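You operate a simulated robot arm through the tools that you are given. There is no shell and no other tool. Be economical: measure what you need, move in short steps, check, and stop when the job is done.

You are at the controls of a simulated two-armed robot. One attempt, no reset.

JOB
Put the bottle marked "Mango" from the table top on the worktop by the microwave and the bottle labelled "orange" on the small shelf.
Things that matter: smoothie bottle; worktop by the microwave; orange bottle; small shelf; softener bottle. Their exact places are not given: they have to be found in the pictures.

It is judged by the outcome, as a careful person would: the job done as asked, and still so three seconds after it is handed in. It fails if anything else is knocked over, pushed out of place, dropped, spilled or broken.

ROBOT AND FRAMES
Two 7-joint arms with two-finger parallel grippers on one trunk, on a base that drives. Base frame: it is fixed to the floor where the robot stands at the start and does not move with it; the origin is under the middle of the robot, x ahead of it, y to its left, z up. Units: m, degrees, N and s.
The left shoulder is at the start at [0.06, 0.143, 0.895], the right one opposite. With the tool pointing down near the work surface each hand reaches from about 0.32 to 0.74 m from the robot's upright axis, wherever it stands, measured 20 degrees to its own side. Places, roughly: worktop by the microwave [-1.2, -1.5, 0.9]; small shelf [-1.2, 0.9, 1]. Payload 1.57 kg a hand.
Tool frame (each hand has its own): the origin (TCP) lies between the finger pads and is the grasp point; the fingertips stand 0.03 m ahead of it; z points along the fingers, y is the line along which they close. Largest opening 0.11 m; finger width 0.024, thickness 0.012; the body of the gripper, 0.048 by 0.112 m, starts 0.078 m behind the TCP.
Orientation is told as [roll, pitch, yaw] about the base's x, y, z axes, in that order, counted from this pose: with the fingers straight down and closing along the base's y, the tool's x points along the base's -x, its y along +y and its z along -z.

CONTROLS
- The arms move only by the tool send_rows. It takes "left_increments", "right_increments" or both (then of equal length, played together; a hand with none holds still); each is a list of rows, each a list of 3 entries, a list of its own where there are three numbers: the shift along the tool's x, y, z in m, then the turn, a rotation vector about the tool's x, y, z in degrees, then the finger opening in m, from 0 to 0.11. In form: [[[tx, ty, tz], [rx, ry, rz], gripper], ...]. A call has 1 to 8 rows; each row shifts and turns the commanded pose from where the row before left it, along the tool's axes as they then stand. Each row takes 0.2 s and may step no farther than 0.05 m and 8.6 degrees from the row before; otherwise, or with a gripper value out of range, the whole call is refused. Where a pose cannot be reached the arm comes as near as it can. A force on the tool above 40 N (or 10 N above the force at the start of the call, whichever is more), or a blocked arm, ends the call early, and 0.2 s more pass. Each finger travels about 0.045 m/s and halts on what it meets, pressing with about 20 N; the grip force reading is that of the motor and also rises with nothing between the fingers. The clock runs only during rows and for 0.2 s after the last one: add rows that do not move to give the fingers time. It gives the time, the measured TCP pose, the force on the tool (base axes), the opening and the grip force at its end, in the units of the frame above (readings bear some noise).
- Cameras (640 x 400 px; columns grow to the right, rows downward): "scene" is now at [0.0531, 0.0186, 1.5138]; the picture's right is [0.23, -0.97, 0.00], its down [-0.65, -0.16, -0.75] and it looks along [0.73, 0.18, -0.66] (base axes); focal length 290 px, centre (320, 200). "left" rides on the left gripper at [0.07, -0.016, -0.141] in its tool frame; the picture's right is [0.23, 0.97, 0.00], its down [-0.86, 0.20, -0.48] and it looks along [-0.47, 0.11, 0.88] (tool axes); focal length 222 px, centre (320, 200). "right" rides on the right gripper at [0.07, 0.016, -0.141] in its tool frame; the picture's right is [-0.23, 0.97, 0.00], its down [-0.85, -0.20, -0.48] and it looks along [-0.47, -0.11, 0.88] (tool axes); focal length 222 px, centre (320, 200).
- capture(camera): a new picture of that camera. No time passes.
- slide_trunk(by): slides the trunk up (or, below 0, down) by that many m; the arms and the scene camera ride with it, the base frame stays. It gives what a move gives, with no picture.
- steer(legs): drives the robot by 1 to 6 legs, each [ahead, left, turn to the left] in m, m and degrees, along the robot's own axes; the way and the turn of a leg run together, so that a leg with both is an arc; at most 1.5 m and 180 degrees a leg. The arms and the cameras ride along, it lands a little off, and it stops where it bumps. It gives what a move gives.
- aim_head(pan, tilt): turns the head with the scene camera to pan (to the left, within 86 degrees either way) and tilt (down, from -29 to 69), counted from straight ahead of the robot. It gives what a move gives.
- locate(camera, pixels): for up to 12 pixels [column, row] of the newest picture of that camera ("zoom" is the newest enlarged one), the place [x, y, z] in the base frame of the surface seen there, good to about 0.002 m. No time passes.
- zoom(camera, box): a new picture of the part [left, top, right, bottom] of that camera's present view, enlarged. No time passes.
- sign_off(): hands the job in; it is judged then, once.

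Go step by step. Measure first, check grasps and placings, and put right what went wrong. The budget is 80 turns and 58 pictures, counting those below and the enlarged ones. Unless the task says otherwise, let go and move clear before handing in, and close with one line.

The tools are called after "Request:" as a command line: name --argument value ..., lists and objects as JSON in quotes. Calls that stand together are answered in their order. send_rows: Moves the arms, as the interface text tells. Its arguments: {"type":"object","properties":{"left_increments":{"type":"array","items":{"type":"array"}},"right_increments":{"type":"array","items":{"type":"array"}}},"required":[]} The other tools are called the same way: slide_trunk (by) slides the trunk up or down; steer (legs) drives the base; aim_head (pan, tilt) turns the head that bears the scene camera; capture (camera) takes a picture; locate (camera, pixels) gives the place of the surface under pixels of a picture; zoom (camera, box) takes an enlarged picture of a part of a camera's view; sign_off () hands the job in.

At the start:

```text
t: 0.0
left_eef_pos: [0.3885, 0.2497, 1.0797]
left_orientation: [0.0, 0.0, 0.1]
left_contact_force: [0.9, 0.0, 0.3]
left_grip_width: 0.1099
left_grip_force: 0.1
right_eef_pos: [0.4541, -0.0792, 1.0697]
right_orientation: [0.0, 0.0, 0.0]
right_contact_force: [-0.2, -0.4, 0.6]
right_grip_width: 0.1101
right_grip_force: 0.0
trunk travel left (down, up): [-0.494, 0.096]
robot x, y, heading: [0.001, -0.0016, -0.2]
head pan, tilt: [13.6, 41.7]
```

scene: 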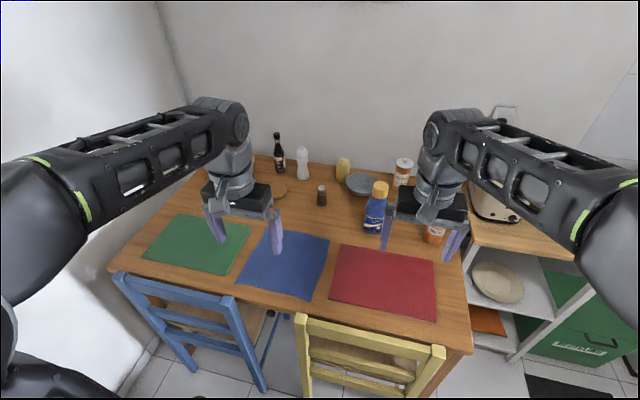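
right: 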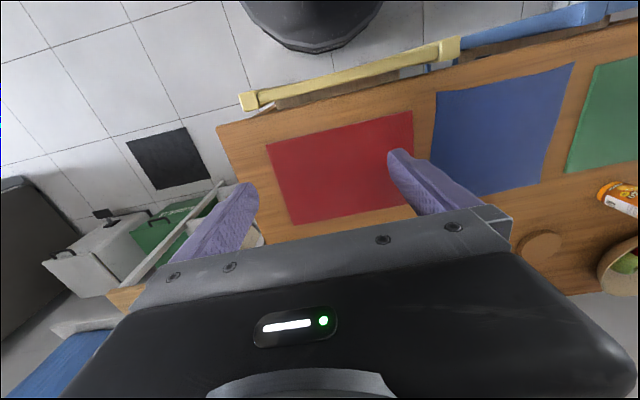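
left: 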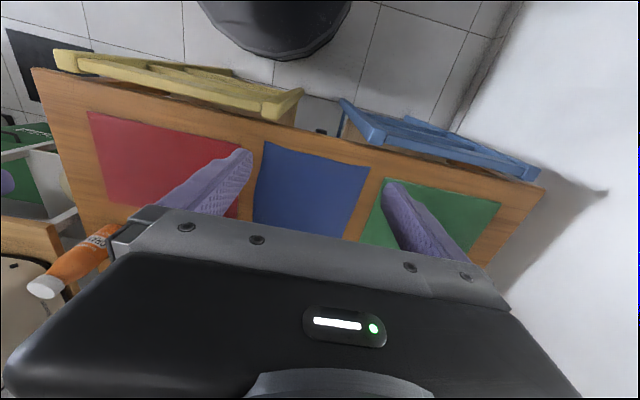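

The scene shows several bottles on the table: a dark one near (278,155), white (302,163), blue (375,208), white/orange (402,172) and an orange one near (434,235). I'll zoom in to read the labels.

Request:
zoom --camera "scene" --box '[340, 140, 480, 260]'

Request:
zoom --camera "scene" --box '[250, 120, 390, 220]'

```text
3.33 times, centred on (410, 200) of scene
```

zoom: 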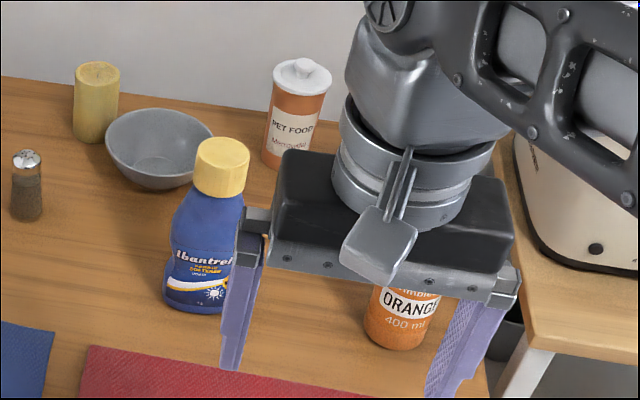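

```text
4.00 times, centred on (320, 170) of scene
```

zoom: 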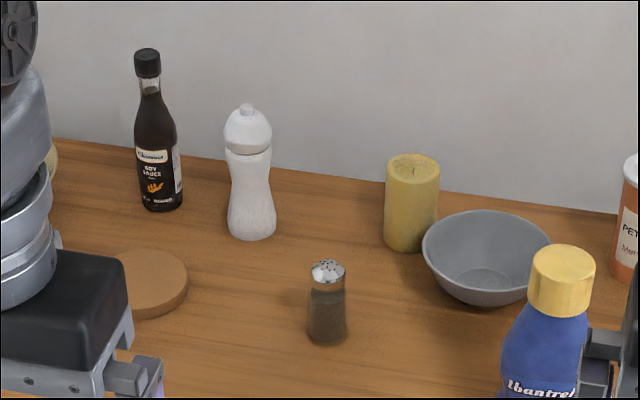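

Request:
zoom --camera "right" --box '[500, 140, 640, 300]'

Request:
locate --camera "right" --pixels '[[604, 188], [620, 195], [635, 205], [541, 245], [635, 265]]'

Request:
locate --camera "scene" --pixels '[[378, 190], [373, 228], [433, 237], [345, 165], [300, 160], [321, 195], [360, 183], [402, 172], [278, 155], [436, 320], [280, 188]]'

Request:
zoom --camera "left" --box '[0, 200, 140, 320]'

Request:
locate --camera "left" --pixels '[[42, 288], [70, 268], [95, 243]]'

```text
2.50 times, centred on (570, 220) of right
```

zoom: 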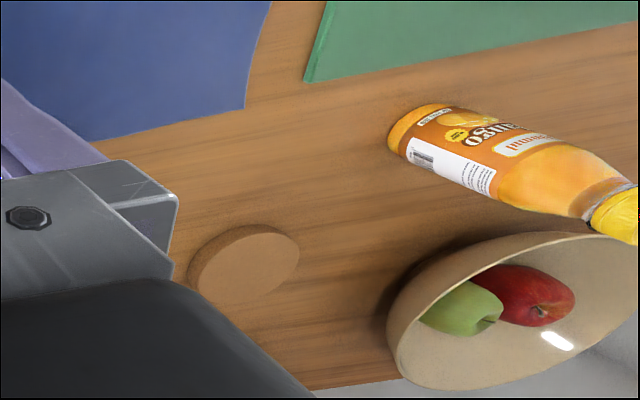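

```text
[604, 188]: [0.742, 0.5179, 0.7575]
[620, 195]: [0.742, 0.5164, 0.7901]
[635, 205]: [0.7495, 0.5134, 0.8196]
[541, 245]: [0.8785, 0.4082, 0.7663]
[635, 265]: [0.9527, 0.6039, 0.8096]
```

```text
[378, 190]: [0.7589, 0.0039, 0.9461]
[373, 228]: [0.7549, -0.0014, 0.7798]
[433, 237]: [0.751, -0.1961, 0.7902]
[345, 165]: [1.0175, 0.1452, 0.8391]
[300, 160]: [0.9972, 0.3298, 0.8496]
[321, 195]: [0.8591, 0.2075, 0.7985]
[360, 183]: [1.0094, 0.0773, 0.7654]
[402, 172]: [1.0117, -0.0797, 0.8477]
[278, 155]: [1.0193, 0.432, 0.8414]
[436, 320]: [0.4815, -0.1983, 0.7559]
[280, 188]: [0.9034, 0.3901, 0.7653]
```

```text
3.33 times, centred on (70, 260) of left
```

zoom: 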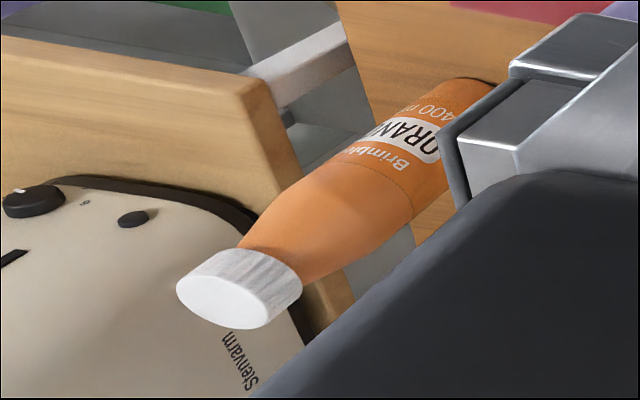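

```text
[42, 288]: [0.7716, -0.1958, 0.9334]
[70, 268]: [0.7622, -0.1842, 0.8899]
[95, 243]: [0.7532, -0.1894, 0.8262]
```

Orange bottle stands at about (0.78,-0.19), the Mango bottle at about (0.75,0.52), hidden behind the left arm. Both are a bit far, so I check where the chairs and table edge are.

Request:
locate --camera "scene" --pixels '[[300, 318], [440, 350], [120, 278], [230, 300], [470, 350], [115, 265], [265, 380], [300, 395], [385, 350], [465, 250], [205, 372], [300, 300]]'

Request:
aim_head --pan 0 --tilt 65

Request:
capture --camera "scene"

```text
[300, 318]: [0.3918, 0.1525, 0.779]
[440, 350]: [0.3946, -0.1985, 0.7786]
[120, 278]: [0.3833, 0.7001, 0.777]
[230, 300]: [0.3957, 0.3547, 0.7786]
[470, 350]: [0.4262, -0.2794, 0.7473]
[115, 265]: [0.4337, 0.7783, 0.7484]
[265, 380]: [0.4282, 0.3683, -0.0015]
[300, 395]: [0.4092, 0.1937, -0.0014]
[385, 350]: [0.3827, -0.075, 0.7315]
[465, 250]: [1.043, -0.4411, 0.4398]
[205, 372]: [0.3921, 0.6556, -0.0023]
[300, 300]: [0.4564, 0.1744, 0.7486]
```

```text
t: 0.9
left_eef_pos: [0.3883, 0.2484, 1.079]
left_orientation: [0.0, 0.0, 0.0]
left_contact_force: [-0.4, -0.5, -0.3]
left_grip_width: 0.11
left_grip_force: 0.2
right_eef_pos: [0.4547, -0.078, 1.0705]
right_orientation: [-0.1, 0.0, 0.0]
right_contact_force: [0.1, -0.1, 0.6]
right_grip_width: 0.11
right_grip_force: 0.1
trunk travel left (down, up): [-0.494, 0.096]
robot x, y, heading: [-0.001, -0.0001, 0.0]
head pan, tilt: [0.0, 65.0]
```

```text
50 pictures are left
```

scene: 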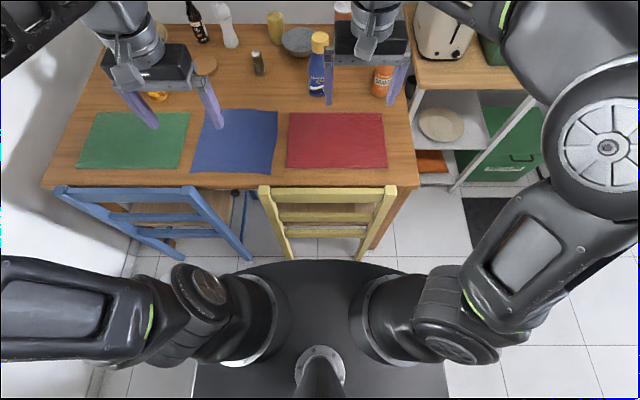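

The chair backs sit at x≈0.38 so I'll leave the base alone and reach forward with the fingers nearly horizontal. I pitch both hands forward, above everything, which also uncovers the Mango bottle.

Request:
send_rows --right_increments '[[[-0.018, -0.014, 0.009], [0, -8.5, 0], 0.11], [[-0.0165, -0.014, 0.0116], [0, -8.5, 0], 0.11], [[-0.0146, -0.014, 0.0139], [0, -8.5, 0], 0.11], [[-0.0124, -0.014, 0.0159], [0, -8.5, 0], 0.11], [[-0.0099, -0.014, 0.0176], [0, -8.5, 0], 0.11], [[-0.0072, -0.014, 0.0188], [0, -8.5, 0], 0.11], [[-0.0043, -0.014, 0.0197], [0, -8.5, 0], 0.11], [[-0.0013, -0.014, 0.0201], [0, -8.5, 0], 0.11]]' --left_increments '[[[-0.018, 0.019, 0.009], [0, -8.5, 0], 0.11], [[-0.0165, 0.019, 0.0116], [0, -8.5, 0], 0.11], [[-0.0146, 0.019, 0.0139], [0, -8.5, 0], 0.11], [[-0.0124, 0.019, 0.0159], [0, -8.5, 0], 0.11], [[-0.0099, 0.019, 0.0176], [0, -8.5, 0], 0.11], [[-0.0072, 0.019, 0.0188], [0, -8.5, 0], 0.11], [[-0.0043, 0.019, 0.0197], [0, -8.5, 0], 0.11], [[-0.0013, 0.019, 0.0201], [0, -8.5, 0], 0.11]]'

Request:
aim_head --pan 10 --tilt 42

Request:
capture --camera "scene"

Request:
capture --camera "right"

Request:
capture --camera "left"

```text
t: 2.7
left_eef_pos: [0.5336, 0.4039, 1.0061]
left_orientation: [0.3, -68.1, -0.1]
left_contact_force: [1.6, 1.0, -0.5]
left_grip_width: 0.1099
left_grip_force: 0.0
right_eef_pos: [0.5987, -0.1901, 0.9951]
right_orientation: [0.1, -67.9, -0.1]
right_contact_force: [0.1, -0.6, 0.1]
right_grip_width: 0.1101
right_grip_force: 0.0
trunk travel left (down, up): [-0.494, 0.096]
robot x, y, heading: [-0.0006, -0.0007, -0.2]
head pan, tilt: [0.0, 65.0]
```

```text
t: 3.5
left_eef_pos: [0.5307, 0.4042, 1.0089]
left_orientation: [0.2, -68.0, 0.0]
left_contact_force: [0.8, -0.9, 0.3]
left_grip_width: 0.1098
left_grip_force: 0.2
right_eef_pos: [0.5974, -0.1915, 0.9961]
right_orientation: [0.1, -68.0, -0.1]
right_contact_force: [0.0, 1.1, 0.8]
right_grip_width: 0.1098
right_grip_force: 0.1
trunk travel left (down, up): [-0.494, 0.096]
robot x, y, heading: [0.0024, 0.0009, -0.0]
head pan, tilt: [10.0, 42.0]
```

```text
49 pictures are left
```

scene: 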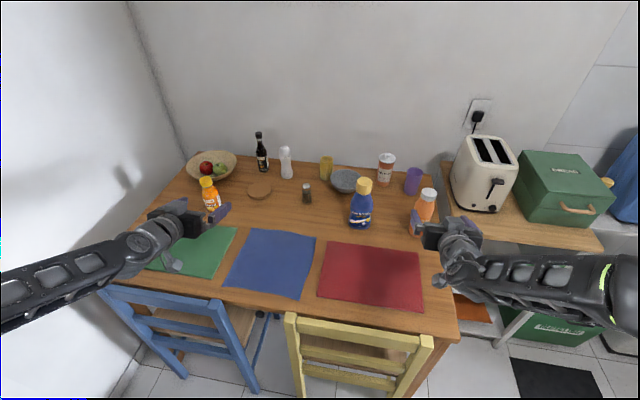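

```text
48 pictures are left
```

right: 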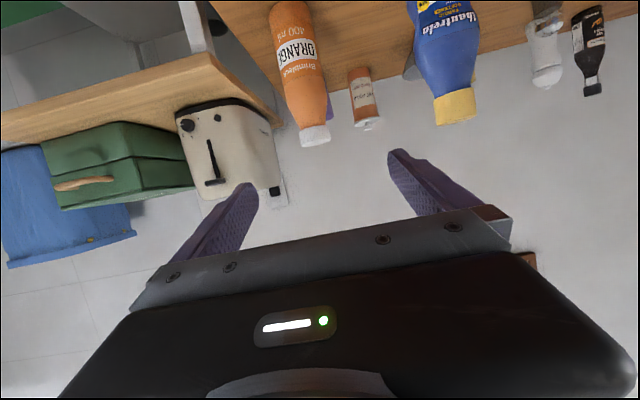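

```text
47 pictures are left
```

left: 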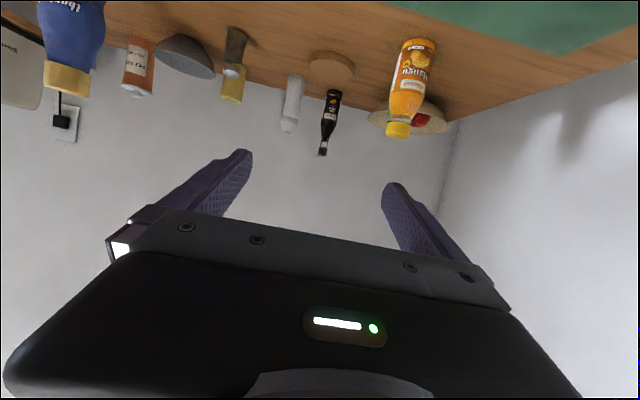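

Both bottles are visible now: orange at (298,60) of right, mango at (410,75) of left. I locate their bodies and caps.

Request:
locate --camera "right" --pixels '[[283, 40], [296, 40], [312, 40], [315, 136], [300, 90], [326, 90], [284, 92], [287, 5], [425, 45], [470, 45]]'

Request:
locate --camera "left" --pixels '[[396, 70], [411, 70], [426, 70], [418, 42], [398, 130], [391, 105], [420, 105], [425, 128], [402, 45], [433, 45]]'

```text
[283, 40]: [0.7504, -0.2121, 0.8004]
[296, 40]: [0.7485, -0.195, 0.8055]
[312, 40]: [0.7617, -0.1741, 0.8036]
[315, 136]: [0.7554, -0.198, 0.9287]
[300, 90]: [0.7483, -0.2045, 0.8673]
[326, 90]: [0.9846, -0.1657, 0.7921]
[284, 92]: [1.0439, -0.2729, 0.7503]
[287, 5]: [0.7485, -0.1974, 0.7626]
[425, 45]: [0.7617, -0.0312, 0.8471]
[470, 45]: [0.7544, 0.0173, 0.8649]
```

```text
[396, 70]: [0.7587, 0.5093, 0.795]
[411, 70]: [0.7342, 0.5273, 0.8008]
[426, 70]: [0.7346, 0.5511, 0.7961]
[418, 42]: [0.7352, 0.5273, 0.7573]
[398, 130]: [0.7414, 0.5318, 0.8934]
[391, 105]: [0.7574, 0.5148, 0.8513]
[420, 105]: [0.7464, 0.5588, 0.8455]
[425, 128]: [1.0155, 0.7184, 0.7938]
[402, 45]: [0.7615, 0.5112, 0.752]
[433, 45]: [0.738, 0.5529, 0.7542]
```

Orange axis ≈(0.779,-0.196), top 0.935; mango axis ≈(0.762,0.534), top ≈0.90. I bring both open hands down to pre-grasp poses about 0.12 m short of each bottle, yawing the left by 24°.

Request:
send_rows --right_increments '[[[0.0179, -0.0006, 0.01435], [0, 0, 0], 0.11], [[0.0179, -0.0006, 0.01435], [0, 0, 0], 0.11], [[0.0179, -0.0006, 0.01435], [0, 0, 0], 0.11], [[0.0179, -0.0006, 0.01435], [0, 0, 0], 0.11], [[0.0179, -0.0006, 0.01435], [0, 0, 0], 0.11], [[0.0179, -0.0006, 0.01435], [0, 0, 0], 0.11], [[0.0179, -0.0006, 0.01435], [0, 0, 0], 0.11], [[0.0179, -0.0006, 0.01435], [0, 0, 0], 0.11]]' --left_increments '[[[0, 0, 0], [-7.42, 0, -3.0], 0.11], [[0, 0, 0], [-7.42, 0, -3.0], 0.11], [[0, 0, 0], [-7.42, 0, -3.0], 0.11], [[0.0269, 0.0048, 0.0407], [0, 0, 0], 0.11], [[0.0269, 0.0048, 0.0407], [0, 0, 0], 0.11], [[0.0269, 0.0048, 0.0407], [0, 0, 0], 0.11], [[0.0269, 0.0048, 0.0407], [0, 0, 0], 0.11], [[0.0269, 0.0048, 0.0407], [0, 0, 0], 0.11]]'

Request:
capture --camera "scene"

Request:
capture --camera "left"

Request:
capture --camera "right"

```text
t: 5.3
left_eef_pos: [0.651, 0.4825, 0.8027]
left_orientation: [-0.1, -68.0, 24.2]
left_contact_force: [0.6, 0.4, -1.1]
left_grip_width: 0.1101
left_grip_force: 0.0
right_eef_pos: [0.6222, -0.1919, 0.9093]
right_orientation: [0.1, -67.9, 0.0]
right_contact_force: [-0.3, 0.7, -0.5]
right_grip_width: 0.1099
right_grip_force: 0.0
right hand out of reach, approached as far as the arm can: row 5, 6, 7, 8
trunk travel left (down, up): [-0.494, 0.096]
robot x, y, heading: [-0.0, 0.0008, 0.1]
head pan, tilt: [10.0, 42.0]
```

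```text
46 pictures are left
```

scene: 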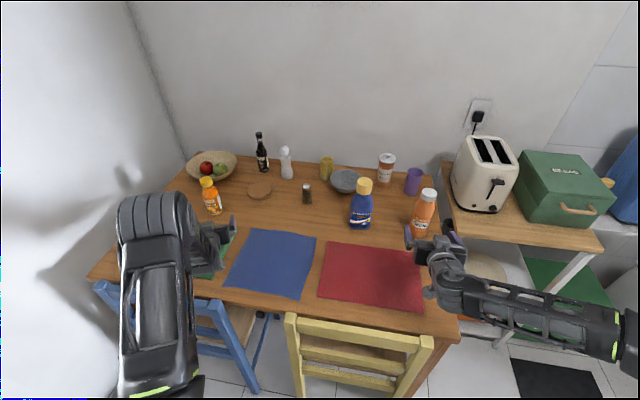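

```text
45 pictures are left
```

left: 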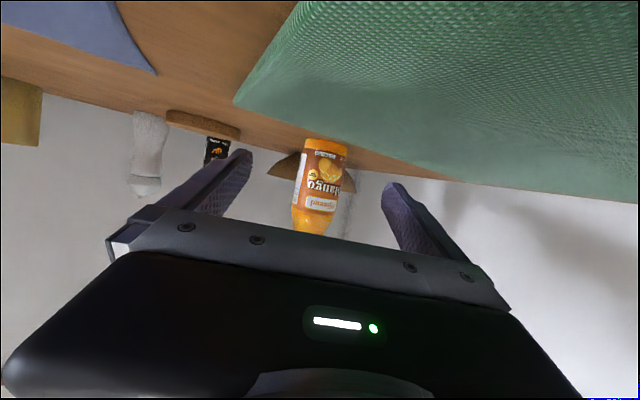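

```text
44 pictures are left
```

right: 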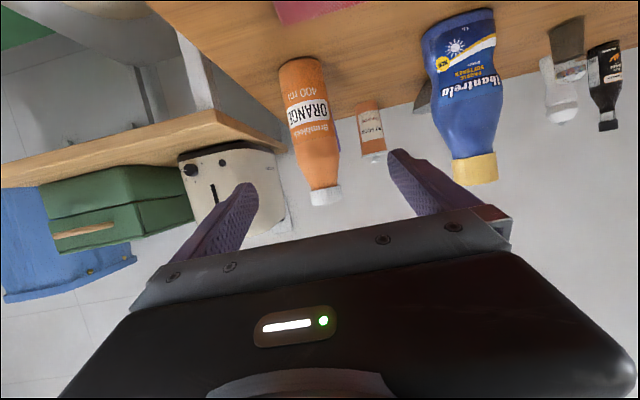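

Left hand is lined up, mango at (322,180) mid-fingers; it advances 0.12 m. The right hand stalled at (0.62,-0.19,0.91), likely folded too close; I'll command it somewhat farther forward meanwhile.

Request:
send_rows --left_increments '[[[-0.0101, 0.0004, 0.0283], [0, 0, 0], 0.11], [[-0.0101, 0.0004, 0.0283], [0, 0, 0], 0.11], [[-0.0101, 0.0004, 0.0283], [0, 0, 0], 0.11], [[-0.0101, 0.0004, 0.0283], [0, 0, 0], 0.11]]'

Request:
capture --camera "left"

```text
t: 6.3
left_eef_pos: [0.7588, 0.5303, 0.8012]
left_orientation: [-0.1, -68.0, 24.1]
left_contact_force: [-0.1, 1.0, 0.3]
left_grip_width: 0.11
left_grip_force: 0.0
right_eef_pos: [0.6227, -0.1921, 0.9093]
right_orientation: [0.1, -68.0, -0.1]
right_contact_force: [-1.2, 1.2, 0.9]
right_grip_width: 0.11
right_grip_force: 0.0
trunk travel left (down, up): [-0.494, 0.096]
robot x, y, heading: [-0.0009, 0.0049, -0.2]
head pan, tilt: [10.0, 42.0]
```

```text
43 pictures are left
```

left: 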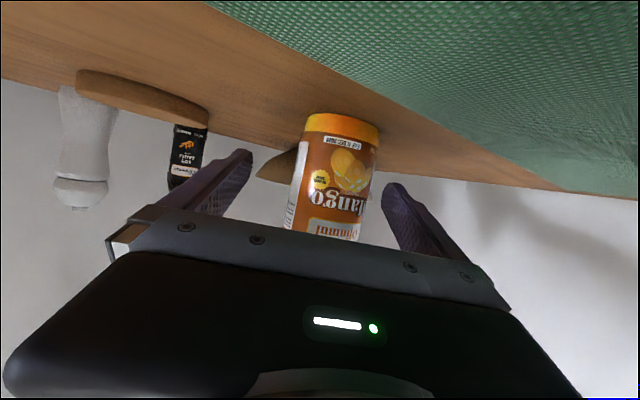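

Request:
locate --camera "left" --pixels '[[300, 150], [315, 160], [338, 170], [355, 165], [373, 160], [340, 225]]'

Request:
send_rows --right_increments '[[[-0.015, 0, 0.0371], [0, 0, 0], 0.11], [[0, 0, 0], [0, 0, 0], 0.11]]'

```text
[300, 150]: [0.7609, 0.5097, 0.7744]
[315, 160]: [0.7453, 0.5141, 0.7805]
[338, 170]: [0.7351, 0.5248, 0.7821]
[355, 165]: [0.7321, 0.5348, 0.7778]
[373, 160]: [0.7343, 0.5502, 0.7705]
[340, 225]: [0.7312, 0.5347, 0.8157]
```

```text
t: 6.9
left_eef_pos: [0.7567, 0.5309, 0.8021]
left_orientation: [0.0, -68.0, 24.0]
left_contact_force: [-0.1, 0.5, 0.6]
left_grip_width: 0.11
left_grip_force: 0.0
right_eef_pos: [0.6633, -0.1943, 0.9107]
right_orientation: [0.0, -67.9, 0.0]
right_contact_force: [0.7, 0.9, -0.2]
right_grip_width: 0.1099
right_grip_force: 0.1
trunk travel left (down, up): [-0.494, 0.096]
robot x, y, heading: [-0.0007, -0.0005, -0.0]
head pan, tilt: [10.0, 42.0]
```

Fit gives mango axis (0.7615,0.540), radius 0.031: I centre the left hand on it and close. The right hand, farther out now, tries descending.

Request:
send_rows --left_increments '[[[-0.003, 0.0064, 0.007], [0, 0, 0], 0.11], [[0, 0, 0], [0, 0, 0], 0.085], [[0, 0, 0], [0, 0, 0], 0.065], [[0, 0, 0], [0, 0, 0], 0.05], [[0, 0, 0], [0, 0, 0], 0.04], [[0, 0, 0], [0, 0, 0], 0.04]]' --right_increments '[[[0.0197, 0, 0.008], [0, 0, 0], 0.11], [[0.0197, 0, 0.008], [0, 0, 0], 0.11], [[0.0197, 0, 0.008], [0, 0, 0], 0.11], [[0.0197, 0, 0.008], [0, 0, 0], 0.11], [[0, 0, 0], [0, 0, 0], 0.11], [[0, 0, 0], [0, 0, 0], 0.11]]'

Request:
capture --camera "left"

Request:
capture --camera "right"

```text
t: 8.3
left_eef_pos: [0.7621, 0.5399, 0.8022]
left_orientation: [0.1, -68.0, 23.9]
left_contact_force: [-0.6, 0.2, 1.1]
left_grip_width: 0.0555
left_grip_force: 20.0
right_eef_pos: [0.664, -0.1929, 0.9001]
right_orientation: [0.0, -68.0, 0.0]
right_contact_force: [0.1, -0.1, -0.1]
right_grip_width: 0.1101
right_grip_force: 0.0
right hand out of reach, approached as far as the arm can: row 1, 2, 3, 4
trunk travel left (down, up): [-0.494, 0.096]
robot x, y, heading: [0.0003, 0.0015, -0.0]
head pan, tilt: [10.0, 42.0]
```

```text
42 pictures are left
```

left: 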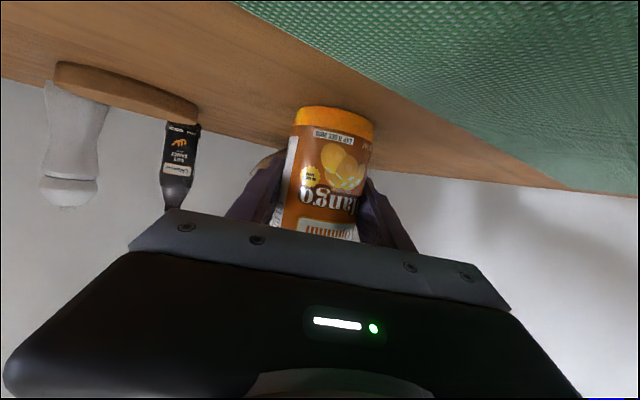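

```text
41 pictures are left
```

right: 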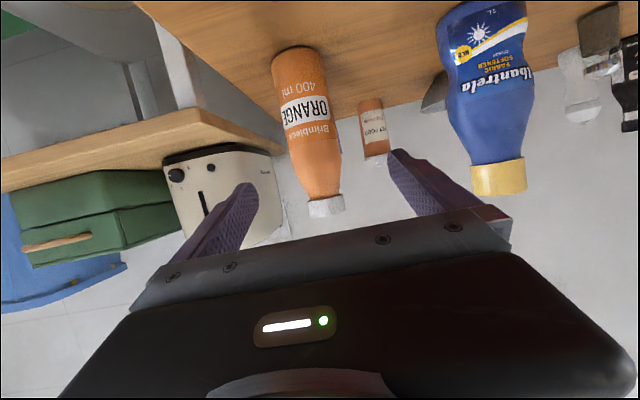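

Mango is gripped (0.0555 m, 20 N). I lift it 0.15 m, and since the right hand bottoms out at z 0.90, I'll then lower the trunk 0.08.

Request:
send_rows --left_increments '[[[-0.0348, 0, -0.014], [0, 0, 0], 0.03], [[-0.0348, 0, -0.014], [0, 0, 0], 0.03], [[-0.0348, 0, -0.014], [0, 0, 0], 0.03], [[-0.0348, 0, -0.014], [0, 0, 0], 0.03]]'

Request:
slide_trunk --by -0.075

Request:
capture --camera "scene"

Request:
capture --camera "right"

```text
t: 9.3
left_eef_pos: [0.7648, 0.5364, 0.9496]
left_orientation: [0.0, -67.8, 24.0]
left_contact_force: [0.4, 0.1, -2.5]
left_grip_width: 0.0553
left_grip_force: 20.2
right_eef_pos: [0.6638, -0.1927, 0.9004]
right_orientation: [0.0, -67.9, -0.1]
right_contact_force: [0.0, 0.6, -0.4]
right_grip_width: 0.1101
right_grip_force: 0.1
trunk travel left (down, up): [-0.494, 0.096]
robot x, y, heading: [-0.0005, -0.0009, 0.1]
head pan, tilt: [10.0, 42.0]
```

```text
t: 10.5
left_eef_pos: [0.7638, 0.5364, 0.8737]
left_orientation: [0.0, -68.0, 24.0]
left_contact_force: [-0.4, 0.0, -2.6]
left_grip_width: 0.0555
left_grip_force: 20.1
right_eef_pos: [0.6642, -0.193, 0.8245]
right_orientation: [0.0, -68.0, 0.0]
right_contact_force: [0.4, -0.5, -0.1]
right_grip_width: 0.1102
right_grip_force: 0.1
trunk travel left (down, up): [-0.419, 0.171]
robot x, y, heading: [0.0024, 0.0028, -0.2]
head pan, tilt: [10.0, 42.0]
```

```text
40 pictures are left
```

scene: 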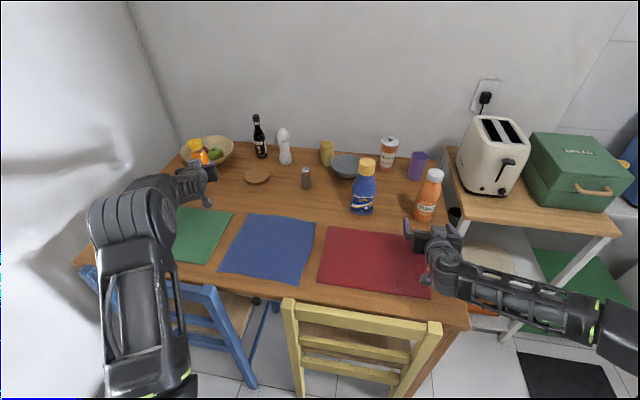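

```text
39 pictures are left
```

right: 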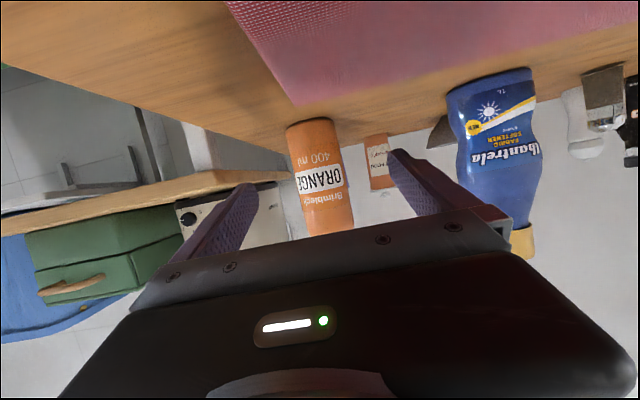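

Right hand is now at z 0.8245 in front of the orange bottle (322,175). I check its axis before advancing.

Request:
locate --camera "right" --pixels '[[298, 180], [310, 180], [322, 180], [334, 180], [346, 180], [322, 220]]'

```text
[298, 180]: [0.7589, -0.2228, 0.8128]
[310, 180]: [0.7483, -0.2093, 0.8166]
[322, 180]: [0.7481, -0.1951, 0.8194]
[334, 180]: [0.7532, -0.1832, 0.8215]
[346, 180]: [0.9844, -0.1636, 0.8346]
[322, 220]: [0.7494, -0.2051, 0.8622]
```

Orange axis ≈(0.779,-0.2025). The right hand advances 0.115 m, shifting 9 mm right, then closes.

Request:
send_rows --right_increments '[[[-0.0108, -0.0048, 0.02665], [0, 0, 0], 0.11], [[-0.0108, -0.0047, 0.02665], [0, 0, 0], 0.11], [[-0.0108, 0, 0.02665], [0, 0, 0], 0.11], [[-0.0108, 0, 0.02665], [0, 0, 0], 0.11]]'

Request:
capture --camera "right"

```text
t: 11.5
left_eef_pos: [0.7638, 0.5381, 0.874]
left_orientation: [0.0, -67.9, 24.1]
left_contact_force: [-0.4, -0.4, -2.7]
left_grip_width: 0.0554
left_grip_force: 19.6
right_eef_pos: [0.7782, -0.2004, 0.8251]
right_orientation: [0.0, -68.0, 0.0]
right_contact_force: [0.4, 0.0, -1.1]
right_grip_width: 0.1101
right_grip_force: 0.0
trunk travel left (down, up): [-0.419, 0.171]
robot x, y, heading: [-0.0016, -0.0021, 0.1]
head pan, tilt: [10.0, 42.0]
```

```text
38 pictures are left
```

right: 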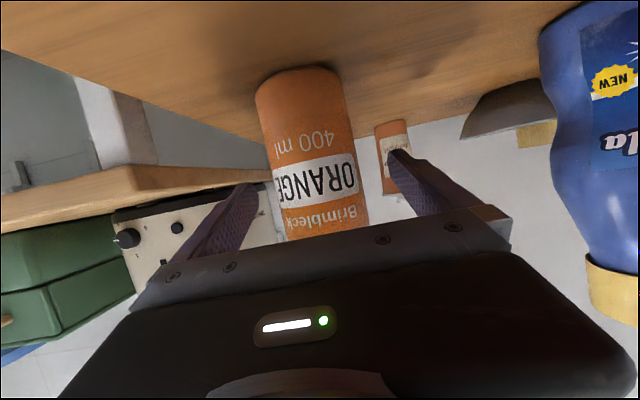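

The orange bottle is between the fingers (310,170). I close, then lift 0.1 m.

Request:
send_rows --right_increments '[[[0, 0, 0], [0, 0, 0], 0.085], [[0, 0, 0], [0, 0, 0], 0.065], [[0, 0, 0], [0, 0, 0], 0.045], [[0, 0, 0], [0, 0, 0], 0.03], [[0, 0, 0], [0, 0, 0], 0.03], [[0, 0, 0], [0, 0, 0], 0.03]]'

Request:
send_rows --right_increments '[[[-0.0232, 0, -0.0094], [0, 0, 0], 0.03], [[-0.0232, 0, -0.0094], [0, 0, 0], 0.03], [[-0.0232, 0, -0.0094], [0, 0, 0], 0.03], [[-0.0232, 0, -0.0094], [0, 0, 0], 0.03]]'

Request:
slide_trunk --by 0.13

Request:
capture --camera "scene"

```text
t: 12.9
left_eef_pos: [0.7632, 0.5379, 0.874]
left_orientation: [0.0, -68.0, 24.1]
left_contact_force: [0.3, 0.4, -2.4]
left_grip_width: 0.0555
left_grip_force: 20.3
right_eef_pos: [0.7778, -0.199, 0.8259]
right_orientation: [0.1, -67.9, 0.1]
right_contact_force: [0.2, 2.3, 0.3]
right_grip_width: 0.0597
right_grip_force: 20.0
trunk travel left (down, up): [-0.419, 0.171]
robot x, y, heading: [0.0003, 0.0003, -0.4]
head pan, tilt: [10.0, 42.0]
```

```text
t: 13.9
left_eef_pos: [0.7647, 0.5372, 0.873]
left_orientation: [0.0, -68.1, 24.0]
left_contact_force: [0.1, 0.5, -2.8]
left_grip_width: 0.0552
left_grip_force: 19.8
right_eef_pos: [0.7801, -0.2001, 0.9213]
right_orientation: [0.3, -68.0, -0.1]
right_contact_force: [0.2, 0.4, -4.0]
right_grip_width: 0.0597
right_grip_force: 20.1
trunk travel left (down, up): [-0.419, 0.171]
robot x, y, heading: [-0.001, 0.0002, 0.1]
head pan, tilt: [10.0, 42.0]
```

```text
t: 15.4
left_eef_pos: [0.7641, 0.5377, 1.0021]
left_orientation: [0.1, -67.9, 23.9]
left_contact_force: [-0.1, -0.7, -2.5]
left_grip_width: 0.0556
left_grip_force: 20.1
right_eef_pos: [0.7799, -0.2004, 1.0514]
right_orientation: [0.2, -68.0, -0.1]
right_contact_force: [-0.8, -0.2, -4.7]
right_grip_width: 0.0597
right_grip_force: 19.9
trunk travel left (down, up): [-0.549, 0.041]
robot x, y, heading: [-0.0006, 0.0005, -0.2]
head pan, tilt: [10.0, 42.0]
```

```text
37 pictures are left
```

scene: 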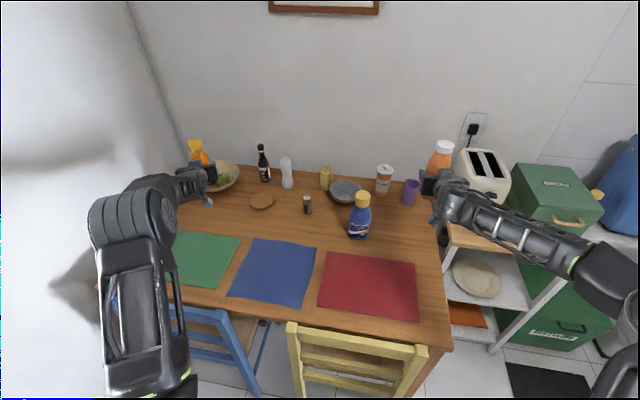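

Both bottles are up. Now I look to both sides to see the room before driving.

Request:
aim_head --pan -86 --tilt 25

Request:
capture --camera "scene"

Request:
aim_head --pan 86 --tilt 25

Request:
capture --camera "scene"

```text
t: 17.2
left_eef_pos: [0.7637, 0.5374, 1.0025]
left_orientation: [0.1, -67.8, 24.0]
left_contact_force: [0.3, -0.2, -2.4]
left_grip_width: 0.0553
left_grip_force: 19.7
right_eef_pos: [0.7796, -0.2002, 1.0513]
right_orientation: [0.1, -68.0, -0.1]
right_contact_force: [-0.4, -0.3, -4.6]
right_grip_width: 0.0593
right_grip_force: 20.2
trunk travel left (down, up): [-0.549, 0.041]
robot x, y, heading: [-0.0024, -0.0, -0.2]
head pan, tilt: [-85.9, 25.0]
```

```text
36 pictures are left
```

scene: 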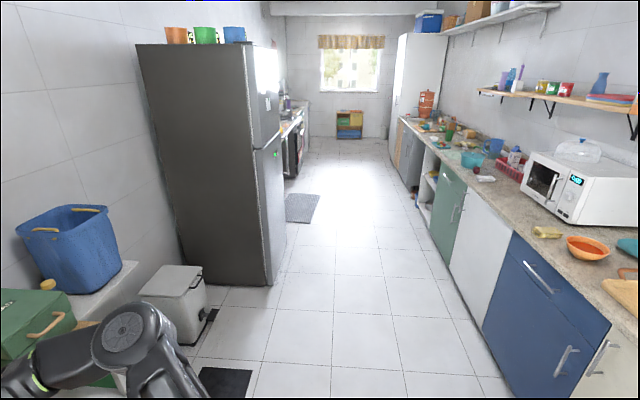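

```text
t: 19.8
left_eef_pos: [0.7641, 0.5366, 1.0031]
left_orientation: [0.0, -67.9, 24.1]
left_contact_force: [-0.1, 0.2, -3.0]
left_grip_width: 0.0553
left_grip_force: 19.9
right_eef_pos: [0.78, -0.2014, 1.0519]
right_orientation: [0.2, -68.0, -0.1]
right_contact_force: [0.6, 0.4, -4.8]
right_grip_width: 0.0595
right_grip_force: 20.3
trunk travel left (down, up): [-0.549, 0.041]
robot x, y, heading: [-0.0016, 0.0021, 0.1]
head pan, tilt: [85.9, 25.0]
```

```text
35 pictures are left
```

scene: 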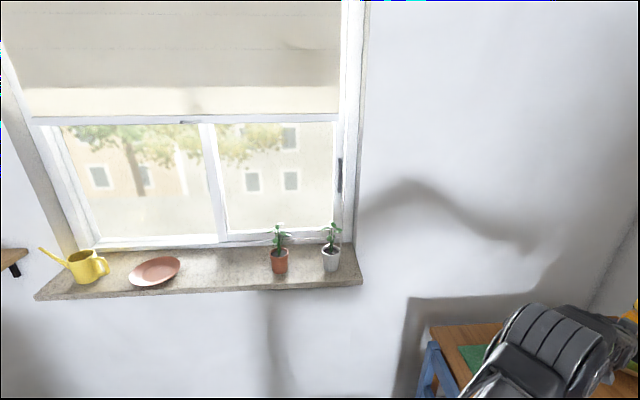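

I see the counter with microwave (580,190) and a shelf corner on the left picture at (12,262). I measure both surroundings.

Request:
locate --camera "scene" --pixels '[[10, 255], [15, 270], [80, 265], [155, 268], [280, 270], [360, 280], [40, 297], [270, 390]]'

Request:
aim_head --pan -86 --tilt 30

Request:
capture --camera "scene"

Request:
locate --camera "scene" --pixels '[[606, 308], [515, 212], [540, 180], [567, 205], [545, 210], [585, 228], [490, 160], [545, 335], [625, 265], [400, 350], [470, 170], [240, 380]]'

```text
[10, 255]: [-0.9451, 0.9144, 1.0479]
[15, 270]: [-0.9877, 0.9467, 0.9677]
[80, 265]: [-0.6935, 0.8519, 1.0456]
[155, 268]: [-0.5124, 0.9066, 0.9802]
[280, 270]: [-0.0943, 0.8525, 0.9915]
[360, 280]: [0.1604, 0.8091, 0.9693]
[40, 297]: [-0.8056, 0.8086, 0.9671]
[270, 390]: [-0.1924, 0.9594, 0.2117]
```

```text
t: 22.4
left_eef_pos: [0.7647, 0.5368, 1.0033]
left_orientation: [0.2, -67.9, 24.0]
left_contact_force: [-0.1, 0.4, -2.5]
left_grip_width: 0.0557
left_grip_force: 19.7
right_eef_pos: [0.7815, -0.201, 1.0524]
right_orientation: [0.0, -68.0, -0.1]
right_contact_force: [0.4, 0.0, -4.5]
right_grip_width: 0.0597
right_grip_force: 19.7
trunk travel left (down, up): [-0.549, 0.041]
robot x, y, heading: [-0.0013, -0.0001, 0.1]
head pan, tilt: [-85.9, 30.0]
```

```text
34 pictures are left
```

scene: 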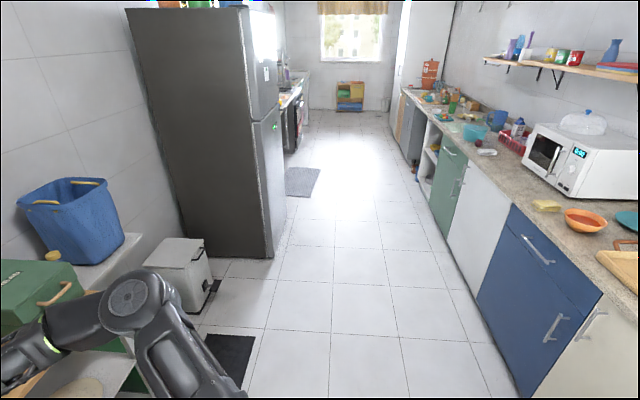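

```text
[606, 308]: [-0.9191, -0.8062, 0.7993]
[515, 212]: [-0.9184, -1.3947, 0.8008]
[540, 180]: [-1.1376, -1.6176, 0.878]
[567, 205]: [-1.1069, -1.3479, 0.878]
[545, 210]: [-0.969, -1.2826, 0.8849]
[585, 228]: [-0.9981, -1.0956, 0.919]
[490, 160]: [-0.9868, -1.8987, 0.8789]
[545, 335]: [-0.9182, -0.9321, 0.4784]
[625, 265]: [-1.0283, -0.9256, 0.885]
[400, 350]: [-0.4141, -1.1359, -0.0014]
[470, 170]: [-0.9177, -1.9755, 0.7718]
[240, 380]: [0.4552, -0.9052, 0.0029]
```

Counter edge x≈-0.91, top z≈0.88, free strip in front of the microwave (face x≈-1.11). I'll retract both hands, then measure the fridge from this same view.

Request:
locate --camera "scene" --pixels '[[270, 258], [190, 200], [205, 300], [180, 285], [460, 230], [500, 340], [130, 255]]'

Request:
send_rows --right_increments '[[[0.0098, 0, -0.0374], [0, 0, 0], 0.03], [[0.0098, 0, -0.0374], [0, 0, 0], 0.03], [[0.0098, 0, -0.0374], [0, 0, 0], 0.03], [[0.0098, 0, -0.0374], [0, 0, 0], 0.03], [[0.0098, 0, -0.0374], [0, 0, 0], 0.03], [[0.0098, 0, -0.0374], [0, 0, 0], 0.03]]' --left_increments '[[[0.0048, 0, -0.043], [0, 0, 0], 0.03], [[0.0048, 0, -0.043], [0, 0, 0], 0.03], [[0.0048, 0, -0.043], [0, 0, 0], 0.03], [[0.0048, 0, -0.043], [0, 0, 0], 0.03], [[0.0048, 0, -0.043], [0, 0, 0], 0.03], [[0.0048, 0, -0.043], [0, 0, 0], 0.03]]'

Request:
aim_head --pan 0 --tilt 45

Request:
capture --camera "scene"

```text
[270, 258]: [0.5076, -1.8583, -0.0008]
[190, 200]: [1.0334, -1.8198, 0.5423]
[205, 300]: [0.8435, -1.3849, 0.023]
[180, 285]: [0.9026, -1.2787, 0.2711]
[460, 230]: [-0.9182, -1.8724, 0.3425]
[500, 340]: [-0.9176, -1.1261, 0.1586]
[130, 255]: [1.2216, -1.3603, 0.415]
```

```text
t: 23.8
left_eef_pos: [0.5338, 0.4352, 1.0743]
left_orientation: [0.2, -68.0, 23.7]
left_contact_force: [-0.4, 0.0, -2.4]
left_grip_width: 0.0554
left_grip_force: 20.1
right_eef_pos: [0.5449, -0.2, 1.0817]
right_orientation: [0.0, -68.1, 0.0]
right_contact_force: [0.0, -0.3, -3.7]
right_grip_width: 0.0595
right_grip_force: 20.0
trunk travel left (down, up): [-0.549, 0.041]
robot x, y, heading: [0.0024, 0.0001, -0.0]
head pan, tilt: [-85.9, 30.0]
```

```text
t: 25.4
left_eef_pos: [0.5354, 0.4358, 1.0752]
left_orientation: [0.1, -68.0, 24.0]
left_contact_force: [-0.6, -0.1, -2.4]
left_grip_width: 0.0557
left_grip_force: 19.8
right_eef_pos: [0.5481, -0.1992, 1.0807]
right_orientation: [0.2, -67.9, -0.1]
right_contact_force: [0.0, -0.1, -3.9]
right_grip_width: 0.0597
right_grip_force: 20.1
trunk travel left (down, up): [-0.549, 0.041]
robot x, y, heading: [0.0011, 0.0002, -0.2]
head pan, tilt: [0.0, 45.0]
```

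```text
33 pictures are left
```

scene: 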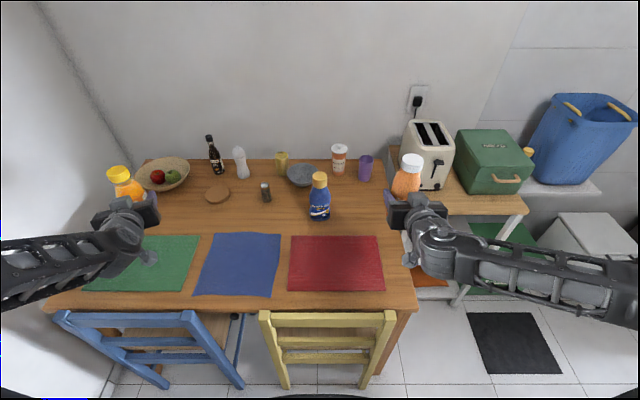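

Request:
locate --camera "scene" --pixels '[[5, 290], [635, 290], [560, 285], [125, 182], [408, 160], [60, 265]]'

Request:
steer --legs '[[-0.25, 0, 0]]'

Request:
aim_head --pan -60 --tilt 45

Request:
capture --camera "scene"

```text
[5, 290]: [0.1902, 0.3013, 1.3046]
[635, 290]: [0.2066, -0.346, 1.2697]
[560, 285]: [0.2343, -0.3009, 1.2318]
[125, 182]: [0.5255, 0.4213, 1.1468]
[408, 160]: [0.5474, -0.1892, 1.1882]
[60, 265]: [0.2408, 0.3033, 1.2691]
```

```text
t: 27.2
left_eef_pos: [0.2778, 0.4369, 1.0746]
left_orientation: [0.0, -68.0, 23.9]
left_contact_force: [0.6, -0.1, -2.3]
left_grip_width: 0.0555
left_grip_force: 19.8
right_eef_pos: [0.2886, -0.1993, 1.0813]
right_orientation: [0.2, -68.2, -0.1]
right_contact_force: [-1.0, 0.0, -4.6]
right_grip_width: 0.0597
right_grip_force: 19.9
trunk travel left (down, up): [-0.549, 0.041]
robot x, y, heading: [-0.2591, -0.0014, -0.1]
head pan, tilt: [0.0, 45.0]
```

```text
t: 28.5
left_eef_pos: [0.2776, 0.4363, 1.0739]
left_orientation: [0.1, -68.0, 23.8]
left_contact_force: [0.4, -0.7, -2.8]
left_grip_width: 0.0556
left_grip_force: 20.2
right_eef_pos: [0.2901, -0.1989, 1.0807]
right_orientation: [0.2, -68.0, 0.0]
right_contact_force: [1.1, 0.1, -4.1]
right_grip_width: 0.0596
right_grip_force: 19.9
trunk travel left (down, up): [-0.549, 0.041]
robot x, y, heading: [-0.263, -0.004, 0.1]
head pan, tilt: [-60.0, 45.0]
```

```text
32 pictures are left
```

scene: 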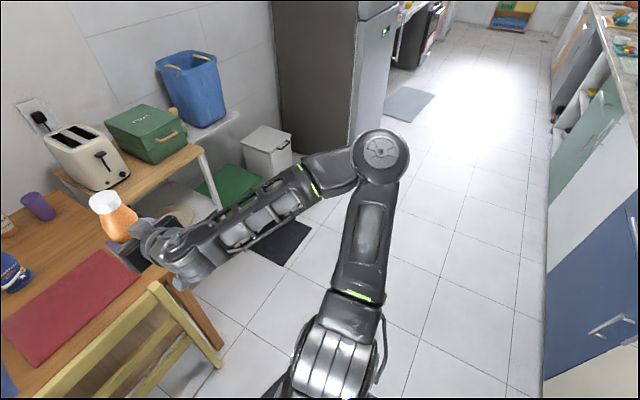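

The elbows ride high and close, so turning is safe. I turn right 90°, then drive ahead 1.2 m along the aisle.

Request:
steer --legs '[[0, 0, -90]]'

Request:
aim_head --pan 40 --tilt 35

Request:
aim_head --pan -60 --tilt 35

Request:
capture --camera "scene"

```text
t: 32.8
left_eef_pos: [0.1689, -0.5423, 1.0746]
left_orientation: [0.1, -68.0, -66.9]
left_contact_force: [-0.6, 0.6, -0.8]
left_grip_width: 0.0297
left_grip_force: 0.0
right_eef_pos: [-0.4656, -0.5452, 1.0812]
right_orientation: [0.1, -68.1, -90.9]
right_contact_force: [-1.0, -0.8, -4.9]
right_grip_width: 0.0594
right_grip_force: 19.8
trunk travel left (down, up): [-0.549, 0.041]
robot x, y, heading: [-0.2597, 0.0011, -90.8]
head pan, tilt: [-60.0, 45.0]
```

```text
t: 34.5
left_eef_pos: [0.1682, -0.5417, 1.0734]
left_orientation: [0.2, -68.1, -66.9]
left_contact_force: [-0.3, 0.8, 0.6]
left_grip_width: 0.0301
left_grip_force: 0.0
right_eef_pos: [-0.4653, -0.544, 1.0812]
right_orientation: [0.1, -68.0, -90.9]
right_contact_force: [1.1, 0.4, -5.0]
right_grip_width: 0.0597
right_grip_force: 20.1
trunk travel left (down, up): [-0.549, 0.041]
robot x, y, heading: [-0.2584, 0.0022, -90.7]
head pan, tilt: [40.0, 35.0]
```

```text
t: 36.3
left_eef_pos: [0.1694, -0.5407, 1.0737]
left_orientation: [0.1, -68.0, -67.0]
left_contact_force: [0.1, -0.5, 0.1]
left_grip_width: 0.0301
left_grip_force: 0.2
right_eef_pos: [-0.4655, -0.5456, 1.08]
right_orientation: [0.1, -68.0, -91.0]
right_contact_force: [0.0, -0.4, -4.4]
right_grip_width: 0.0595
right_grip_force: 20.3
trunk travel left (down, up): [-0.549, 0.041]
robot x, y, heading: [-0.2604, 0.0037, -90.9]
head pan, tilt: [-60.0, 35.0]
```

```text
31 pictures are left
```

scene: 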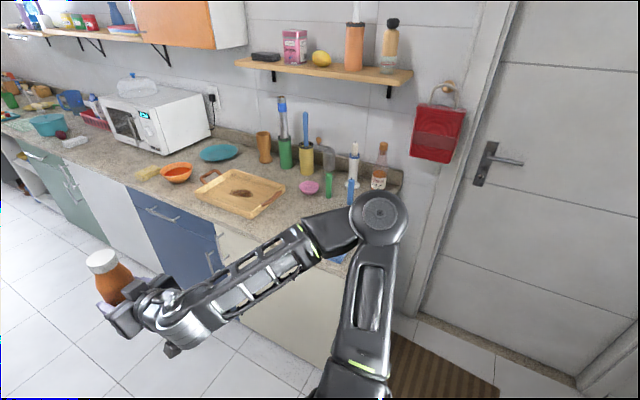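

The left grip reads 0.030 m with 0 N: the mango bottle was lost during the turn. I look for where it went.

Request:
aim_head --pan 70 --tilt 45

Request:
capture --camera "scene"

Request:
capture --camera "left"

```text
t: 38.4
left_eef_pos: [0.1695, -0.5412, 1.0735]
left_orientation: [0.1, -68.0, -66.9]
left_contact_force: [-0.4, -0.2, -0.5]
left_grip_width: 0.0301
left_grip_force: 0.1
right_eef_pos: [-0.4664, -0.5442, 1.0793]
right_orientation: [0.1, -68.0, -91.0]
right_contact_force: [-0.5, -1.2, -4.2]
right_grip_width: 0.0599
right_grip_force: 20.2
trunk travel left (down, up): [-0.549, 0.041]
robot x, y, heading: [-0.2578, 0.0005, -90.8]
head pan, tilt: [70.0, 45.0]
```

```text
30 pictures are left
```

scene: 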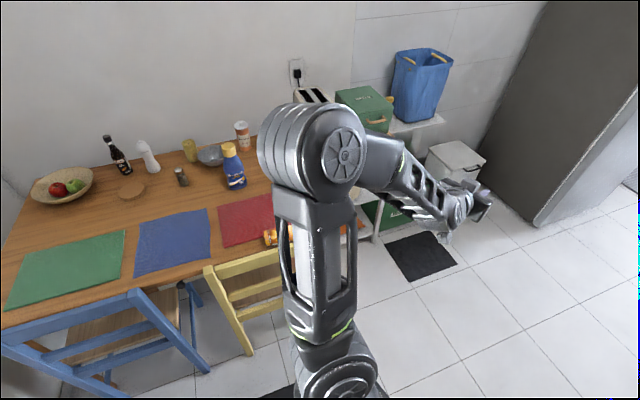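

```text
29 pictures are left
```

left: 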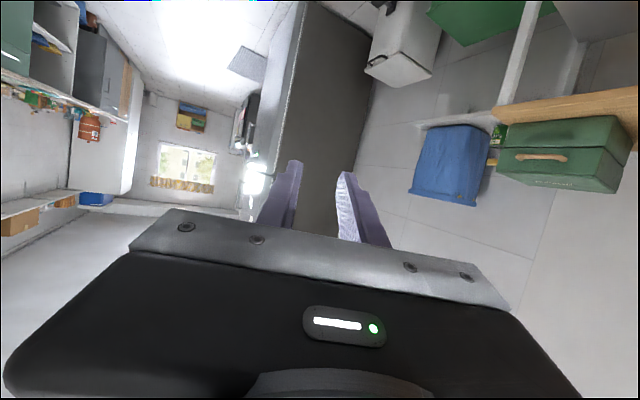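

An orange item is visible at (270,237) on the table near the red mat. I zoom and locate it.

Request:
zoom --camera "scene" --box '[200, 180, 380, 300]'

Request:
locate --camera "scene" --pixels '[[266, 237], [272, 236], [288, 233], [362, 227], [255, 235]]'

```text
3.33 times, centred on (290, 240) of scene
```

zoom: 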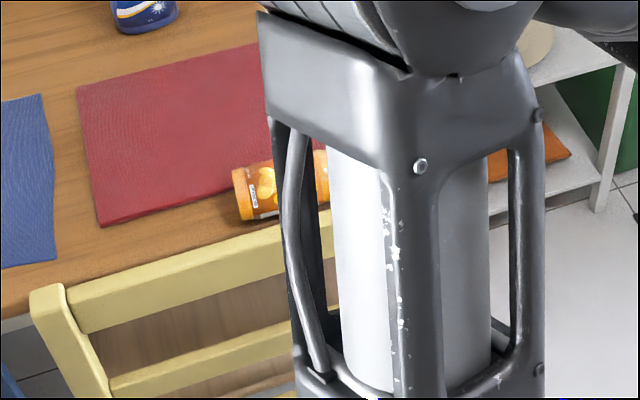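

```text
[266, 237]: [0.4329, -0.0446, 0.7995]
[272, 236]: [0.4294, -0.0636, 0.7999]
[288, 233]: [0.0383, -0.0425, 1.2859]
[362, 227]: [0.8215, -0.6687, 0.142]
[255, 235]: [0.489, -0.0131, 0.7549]
```

The mango bottle lies on the table's front edge near (0.43,-0.06), cap toward -y, so it can be recovered. I turn back in two gentle steps for a clear look.

Request:
steer --legs '[[0, 0, 30], [0, 0, 30]]'

Request:
aim_head --pan 25 --tilt 50

Request:
capture --camera "scene"

```text
t: 41.7
left_eef_pos: [0.4265, 0.0779, 1.074]
left_orientation: [-0.1, -68.1, -8.7]
left_contact_force: [0.1, 1.2, -0.9]
left_grip_width: 0.0302
left_grip_force: 0.0
right_eef_pos: [0.0958, -0.4626, 1.0816]
right_orientation: [0.1, -68.0, -32.8]
right_contact_force: [-0.5, -0.2, -4.3]
right_grip_width: 0.0595
right_grip_force: 19.9
trunk travel left (down, up): [-0.549, 0.041]
robot x, y, heading: [-0.2594, 0.0001, -32.6]
head pan, tilt: [70.0, 45.0]
```

```text
t: 42.8
left_eef_pos: [0.427, 0.0783, 1.0738]
left_orientation: [0.1, -67.9, -8.7]
left_contact_force: [-0.2, 0.7, 0.5]
left_grip_width: 0.03
left_grip_force: 0.0
right_eef_pos: [0.095, -0.4634, 1.0811]
right_orientation: [0.1, -68.0, -32.7]
right_contact_force: [0.8, 0.7, -4.6]
right_grip_width: 0.0593
right_grip_force: 19.8
trunk travel left (down, up): [-0.549, 0.041]
robot x, y, heading: [-0.2603, 0.0, -32.5]
head pan, tilt: [25.0, 50.0]
```

```text
27 pictures are left
```

scene: 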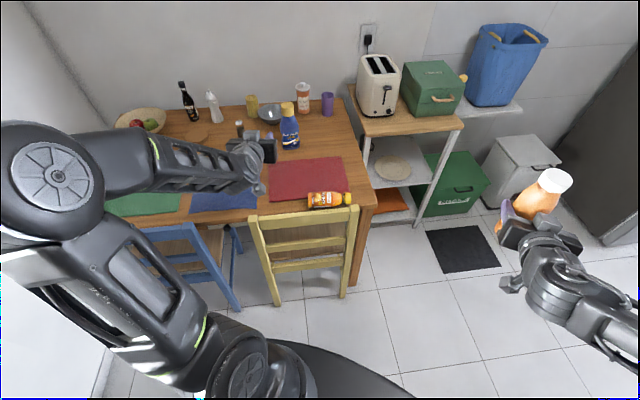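

The mango bottle lies at (328,199) on the red mat's edge, seen whole. I zoom and measure its axis.

Request:
zoom --camera "scene" --box '[280, 160, 380, 222]'

Request:
locate --camera "scene" --pixels '[[309, 200], [315, 194], [325, 193], [325, 199], [325, 205], [335, 198], [347, 199], [330, 213], [260, 220], [350, 210]]'

```text
6.40 times, centred on (330, 191) of scene
```

zoom: 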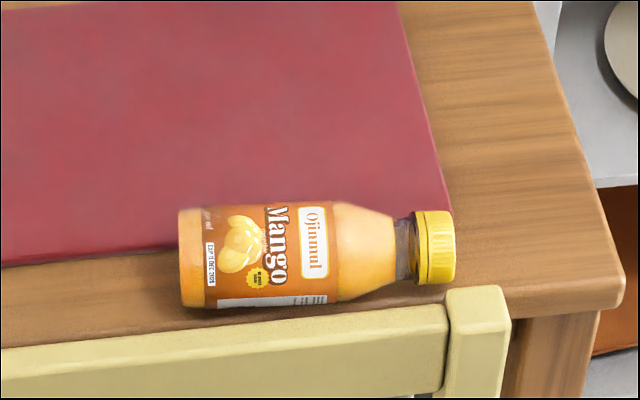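

```text
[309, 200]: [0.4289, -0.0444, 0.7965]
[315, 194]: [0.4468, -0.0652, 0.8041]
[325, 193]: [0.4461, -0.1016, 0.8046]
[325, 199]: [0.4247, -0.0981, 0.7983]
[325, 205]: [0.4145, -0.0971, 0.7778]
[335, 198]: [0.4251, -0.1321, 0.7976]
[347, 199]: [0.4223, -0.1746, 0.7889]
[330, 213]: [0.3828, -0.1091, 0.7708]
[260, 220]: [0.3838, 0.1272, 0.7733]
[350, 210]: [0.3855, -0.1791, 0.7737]
```

Request:
locate --camera "zoom" --pixels '[[100, 340], [100, 346], [250, 326], [250, 332], [250, 318], [400, 306], [400, 312], [480, 290], [480, 300], [250, 304], [435, 225], [435, 275]]'

```text
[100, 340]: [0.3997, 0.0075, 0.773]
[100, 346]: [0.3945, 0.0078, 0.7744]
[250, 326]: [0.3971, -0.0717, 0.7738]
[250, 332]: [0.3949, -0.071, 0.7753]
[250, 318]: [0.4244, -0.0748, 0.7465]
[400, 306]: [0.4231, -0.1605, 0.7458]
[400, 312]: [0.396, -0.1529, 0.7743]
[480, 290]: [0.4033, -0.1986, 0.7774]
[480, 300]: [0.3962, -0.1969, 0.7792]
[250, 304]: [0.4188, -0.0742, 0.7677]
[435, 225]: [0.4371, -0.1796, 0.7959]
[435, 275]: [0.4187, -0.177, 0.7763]
```

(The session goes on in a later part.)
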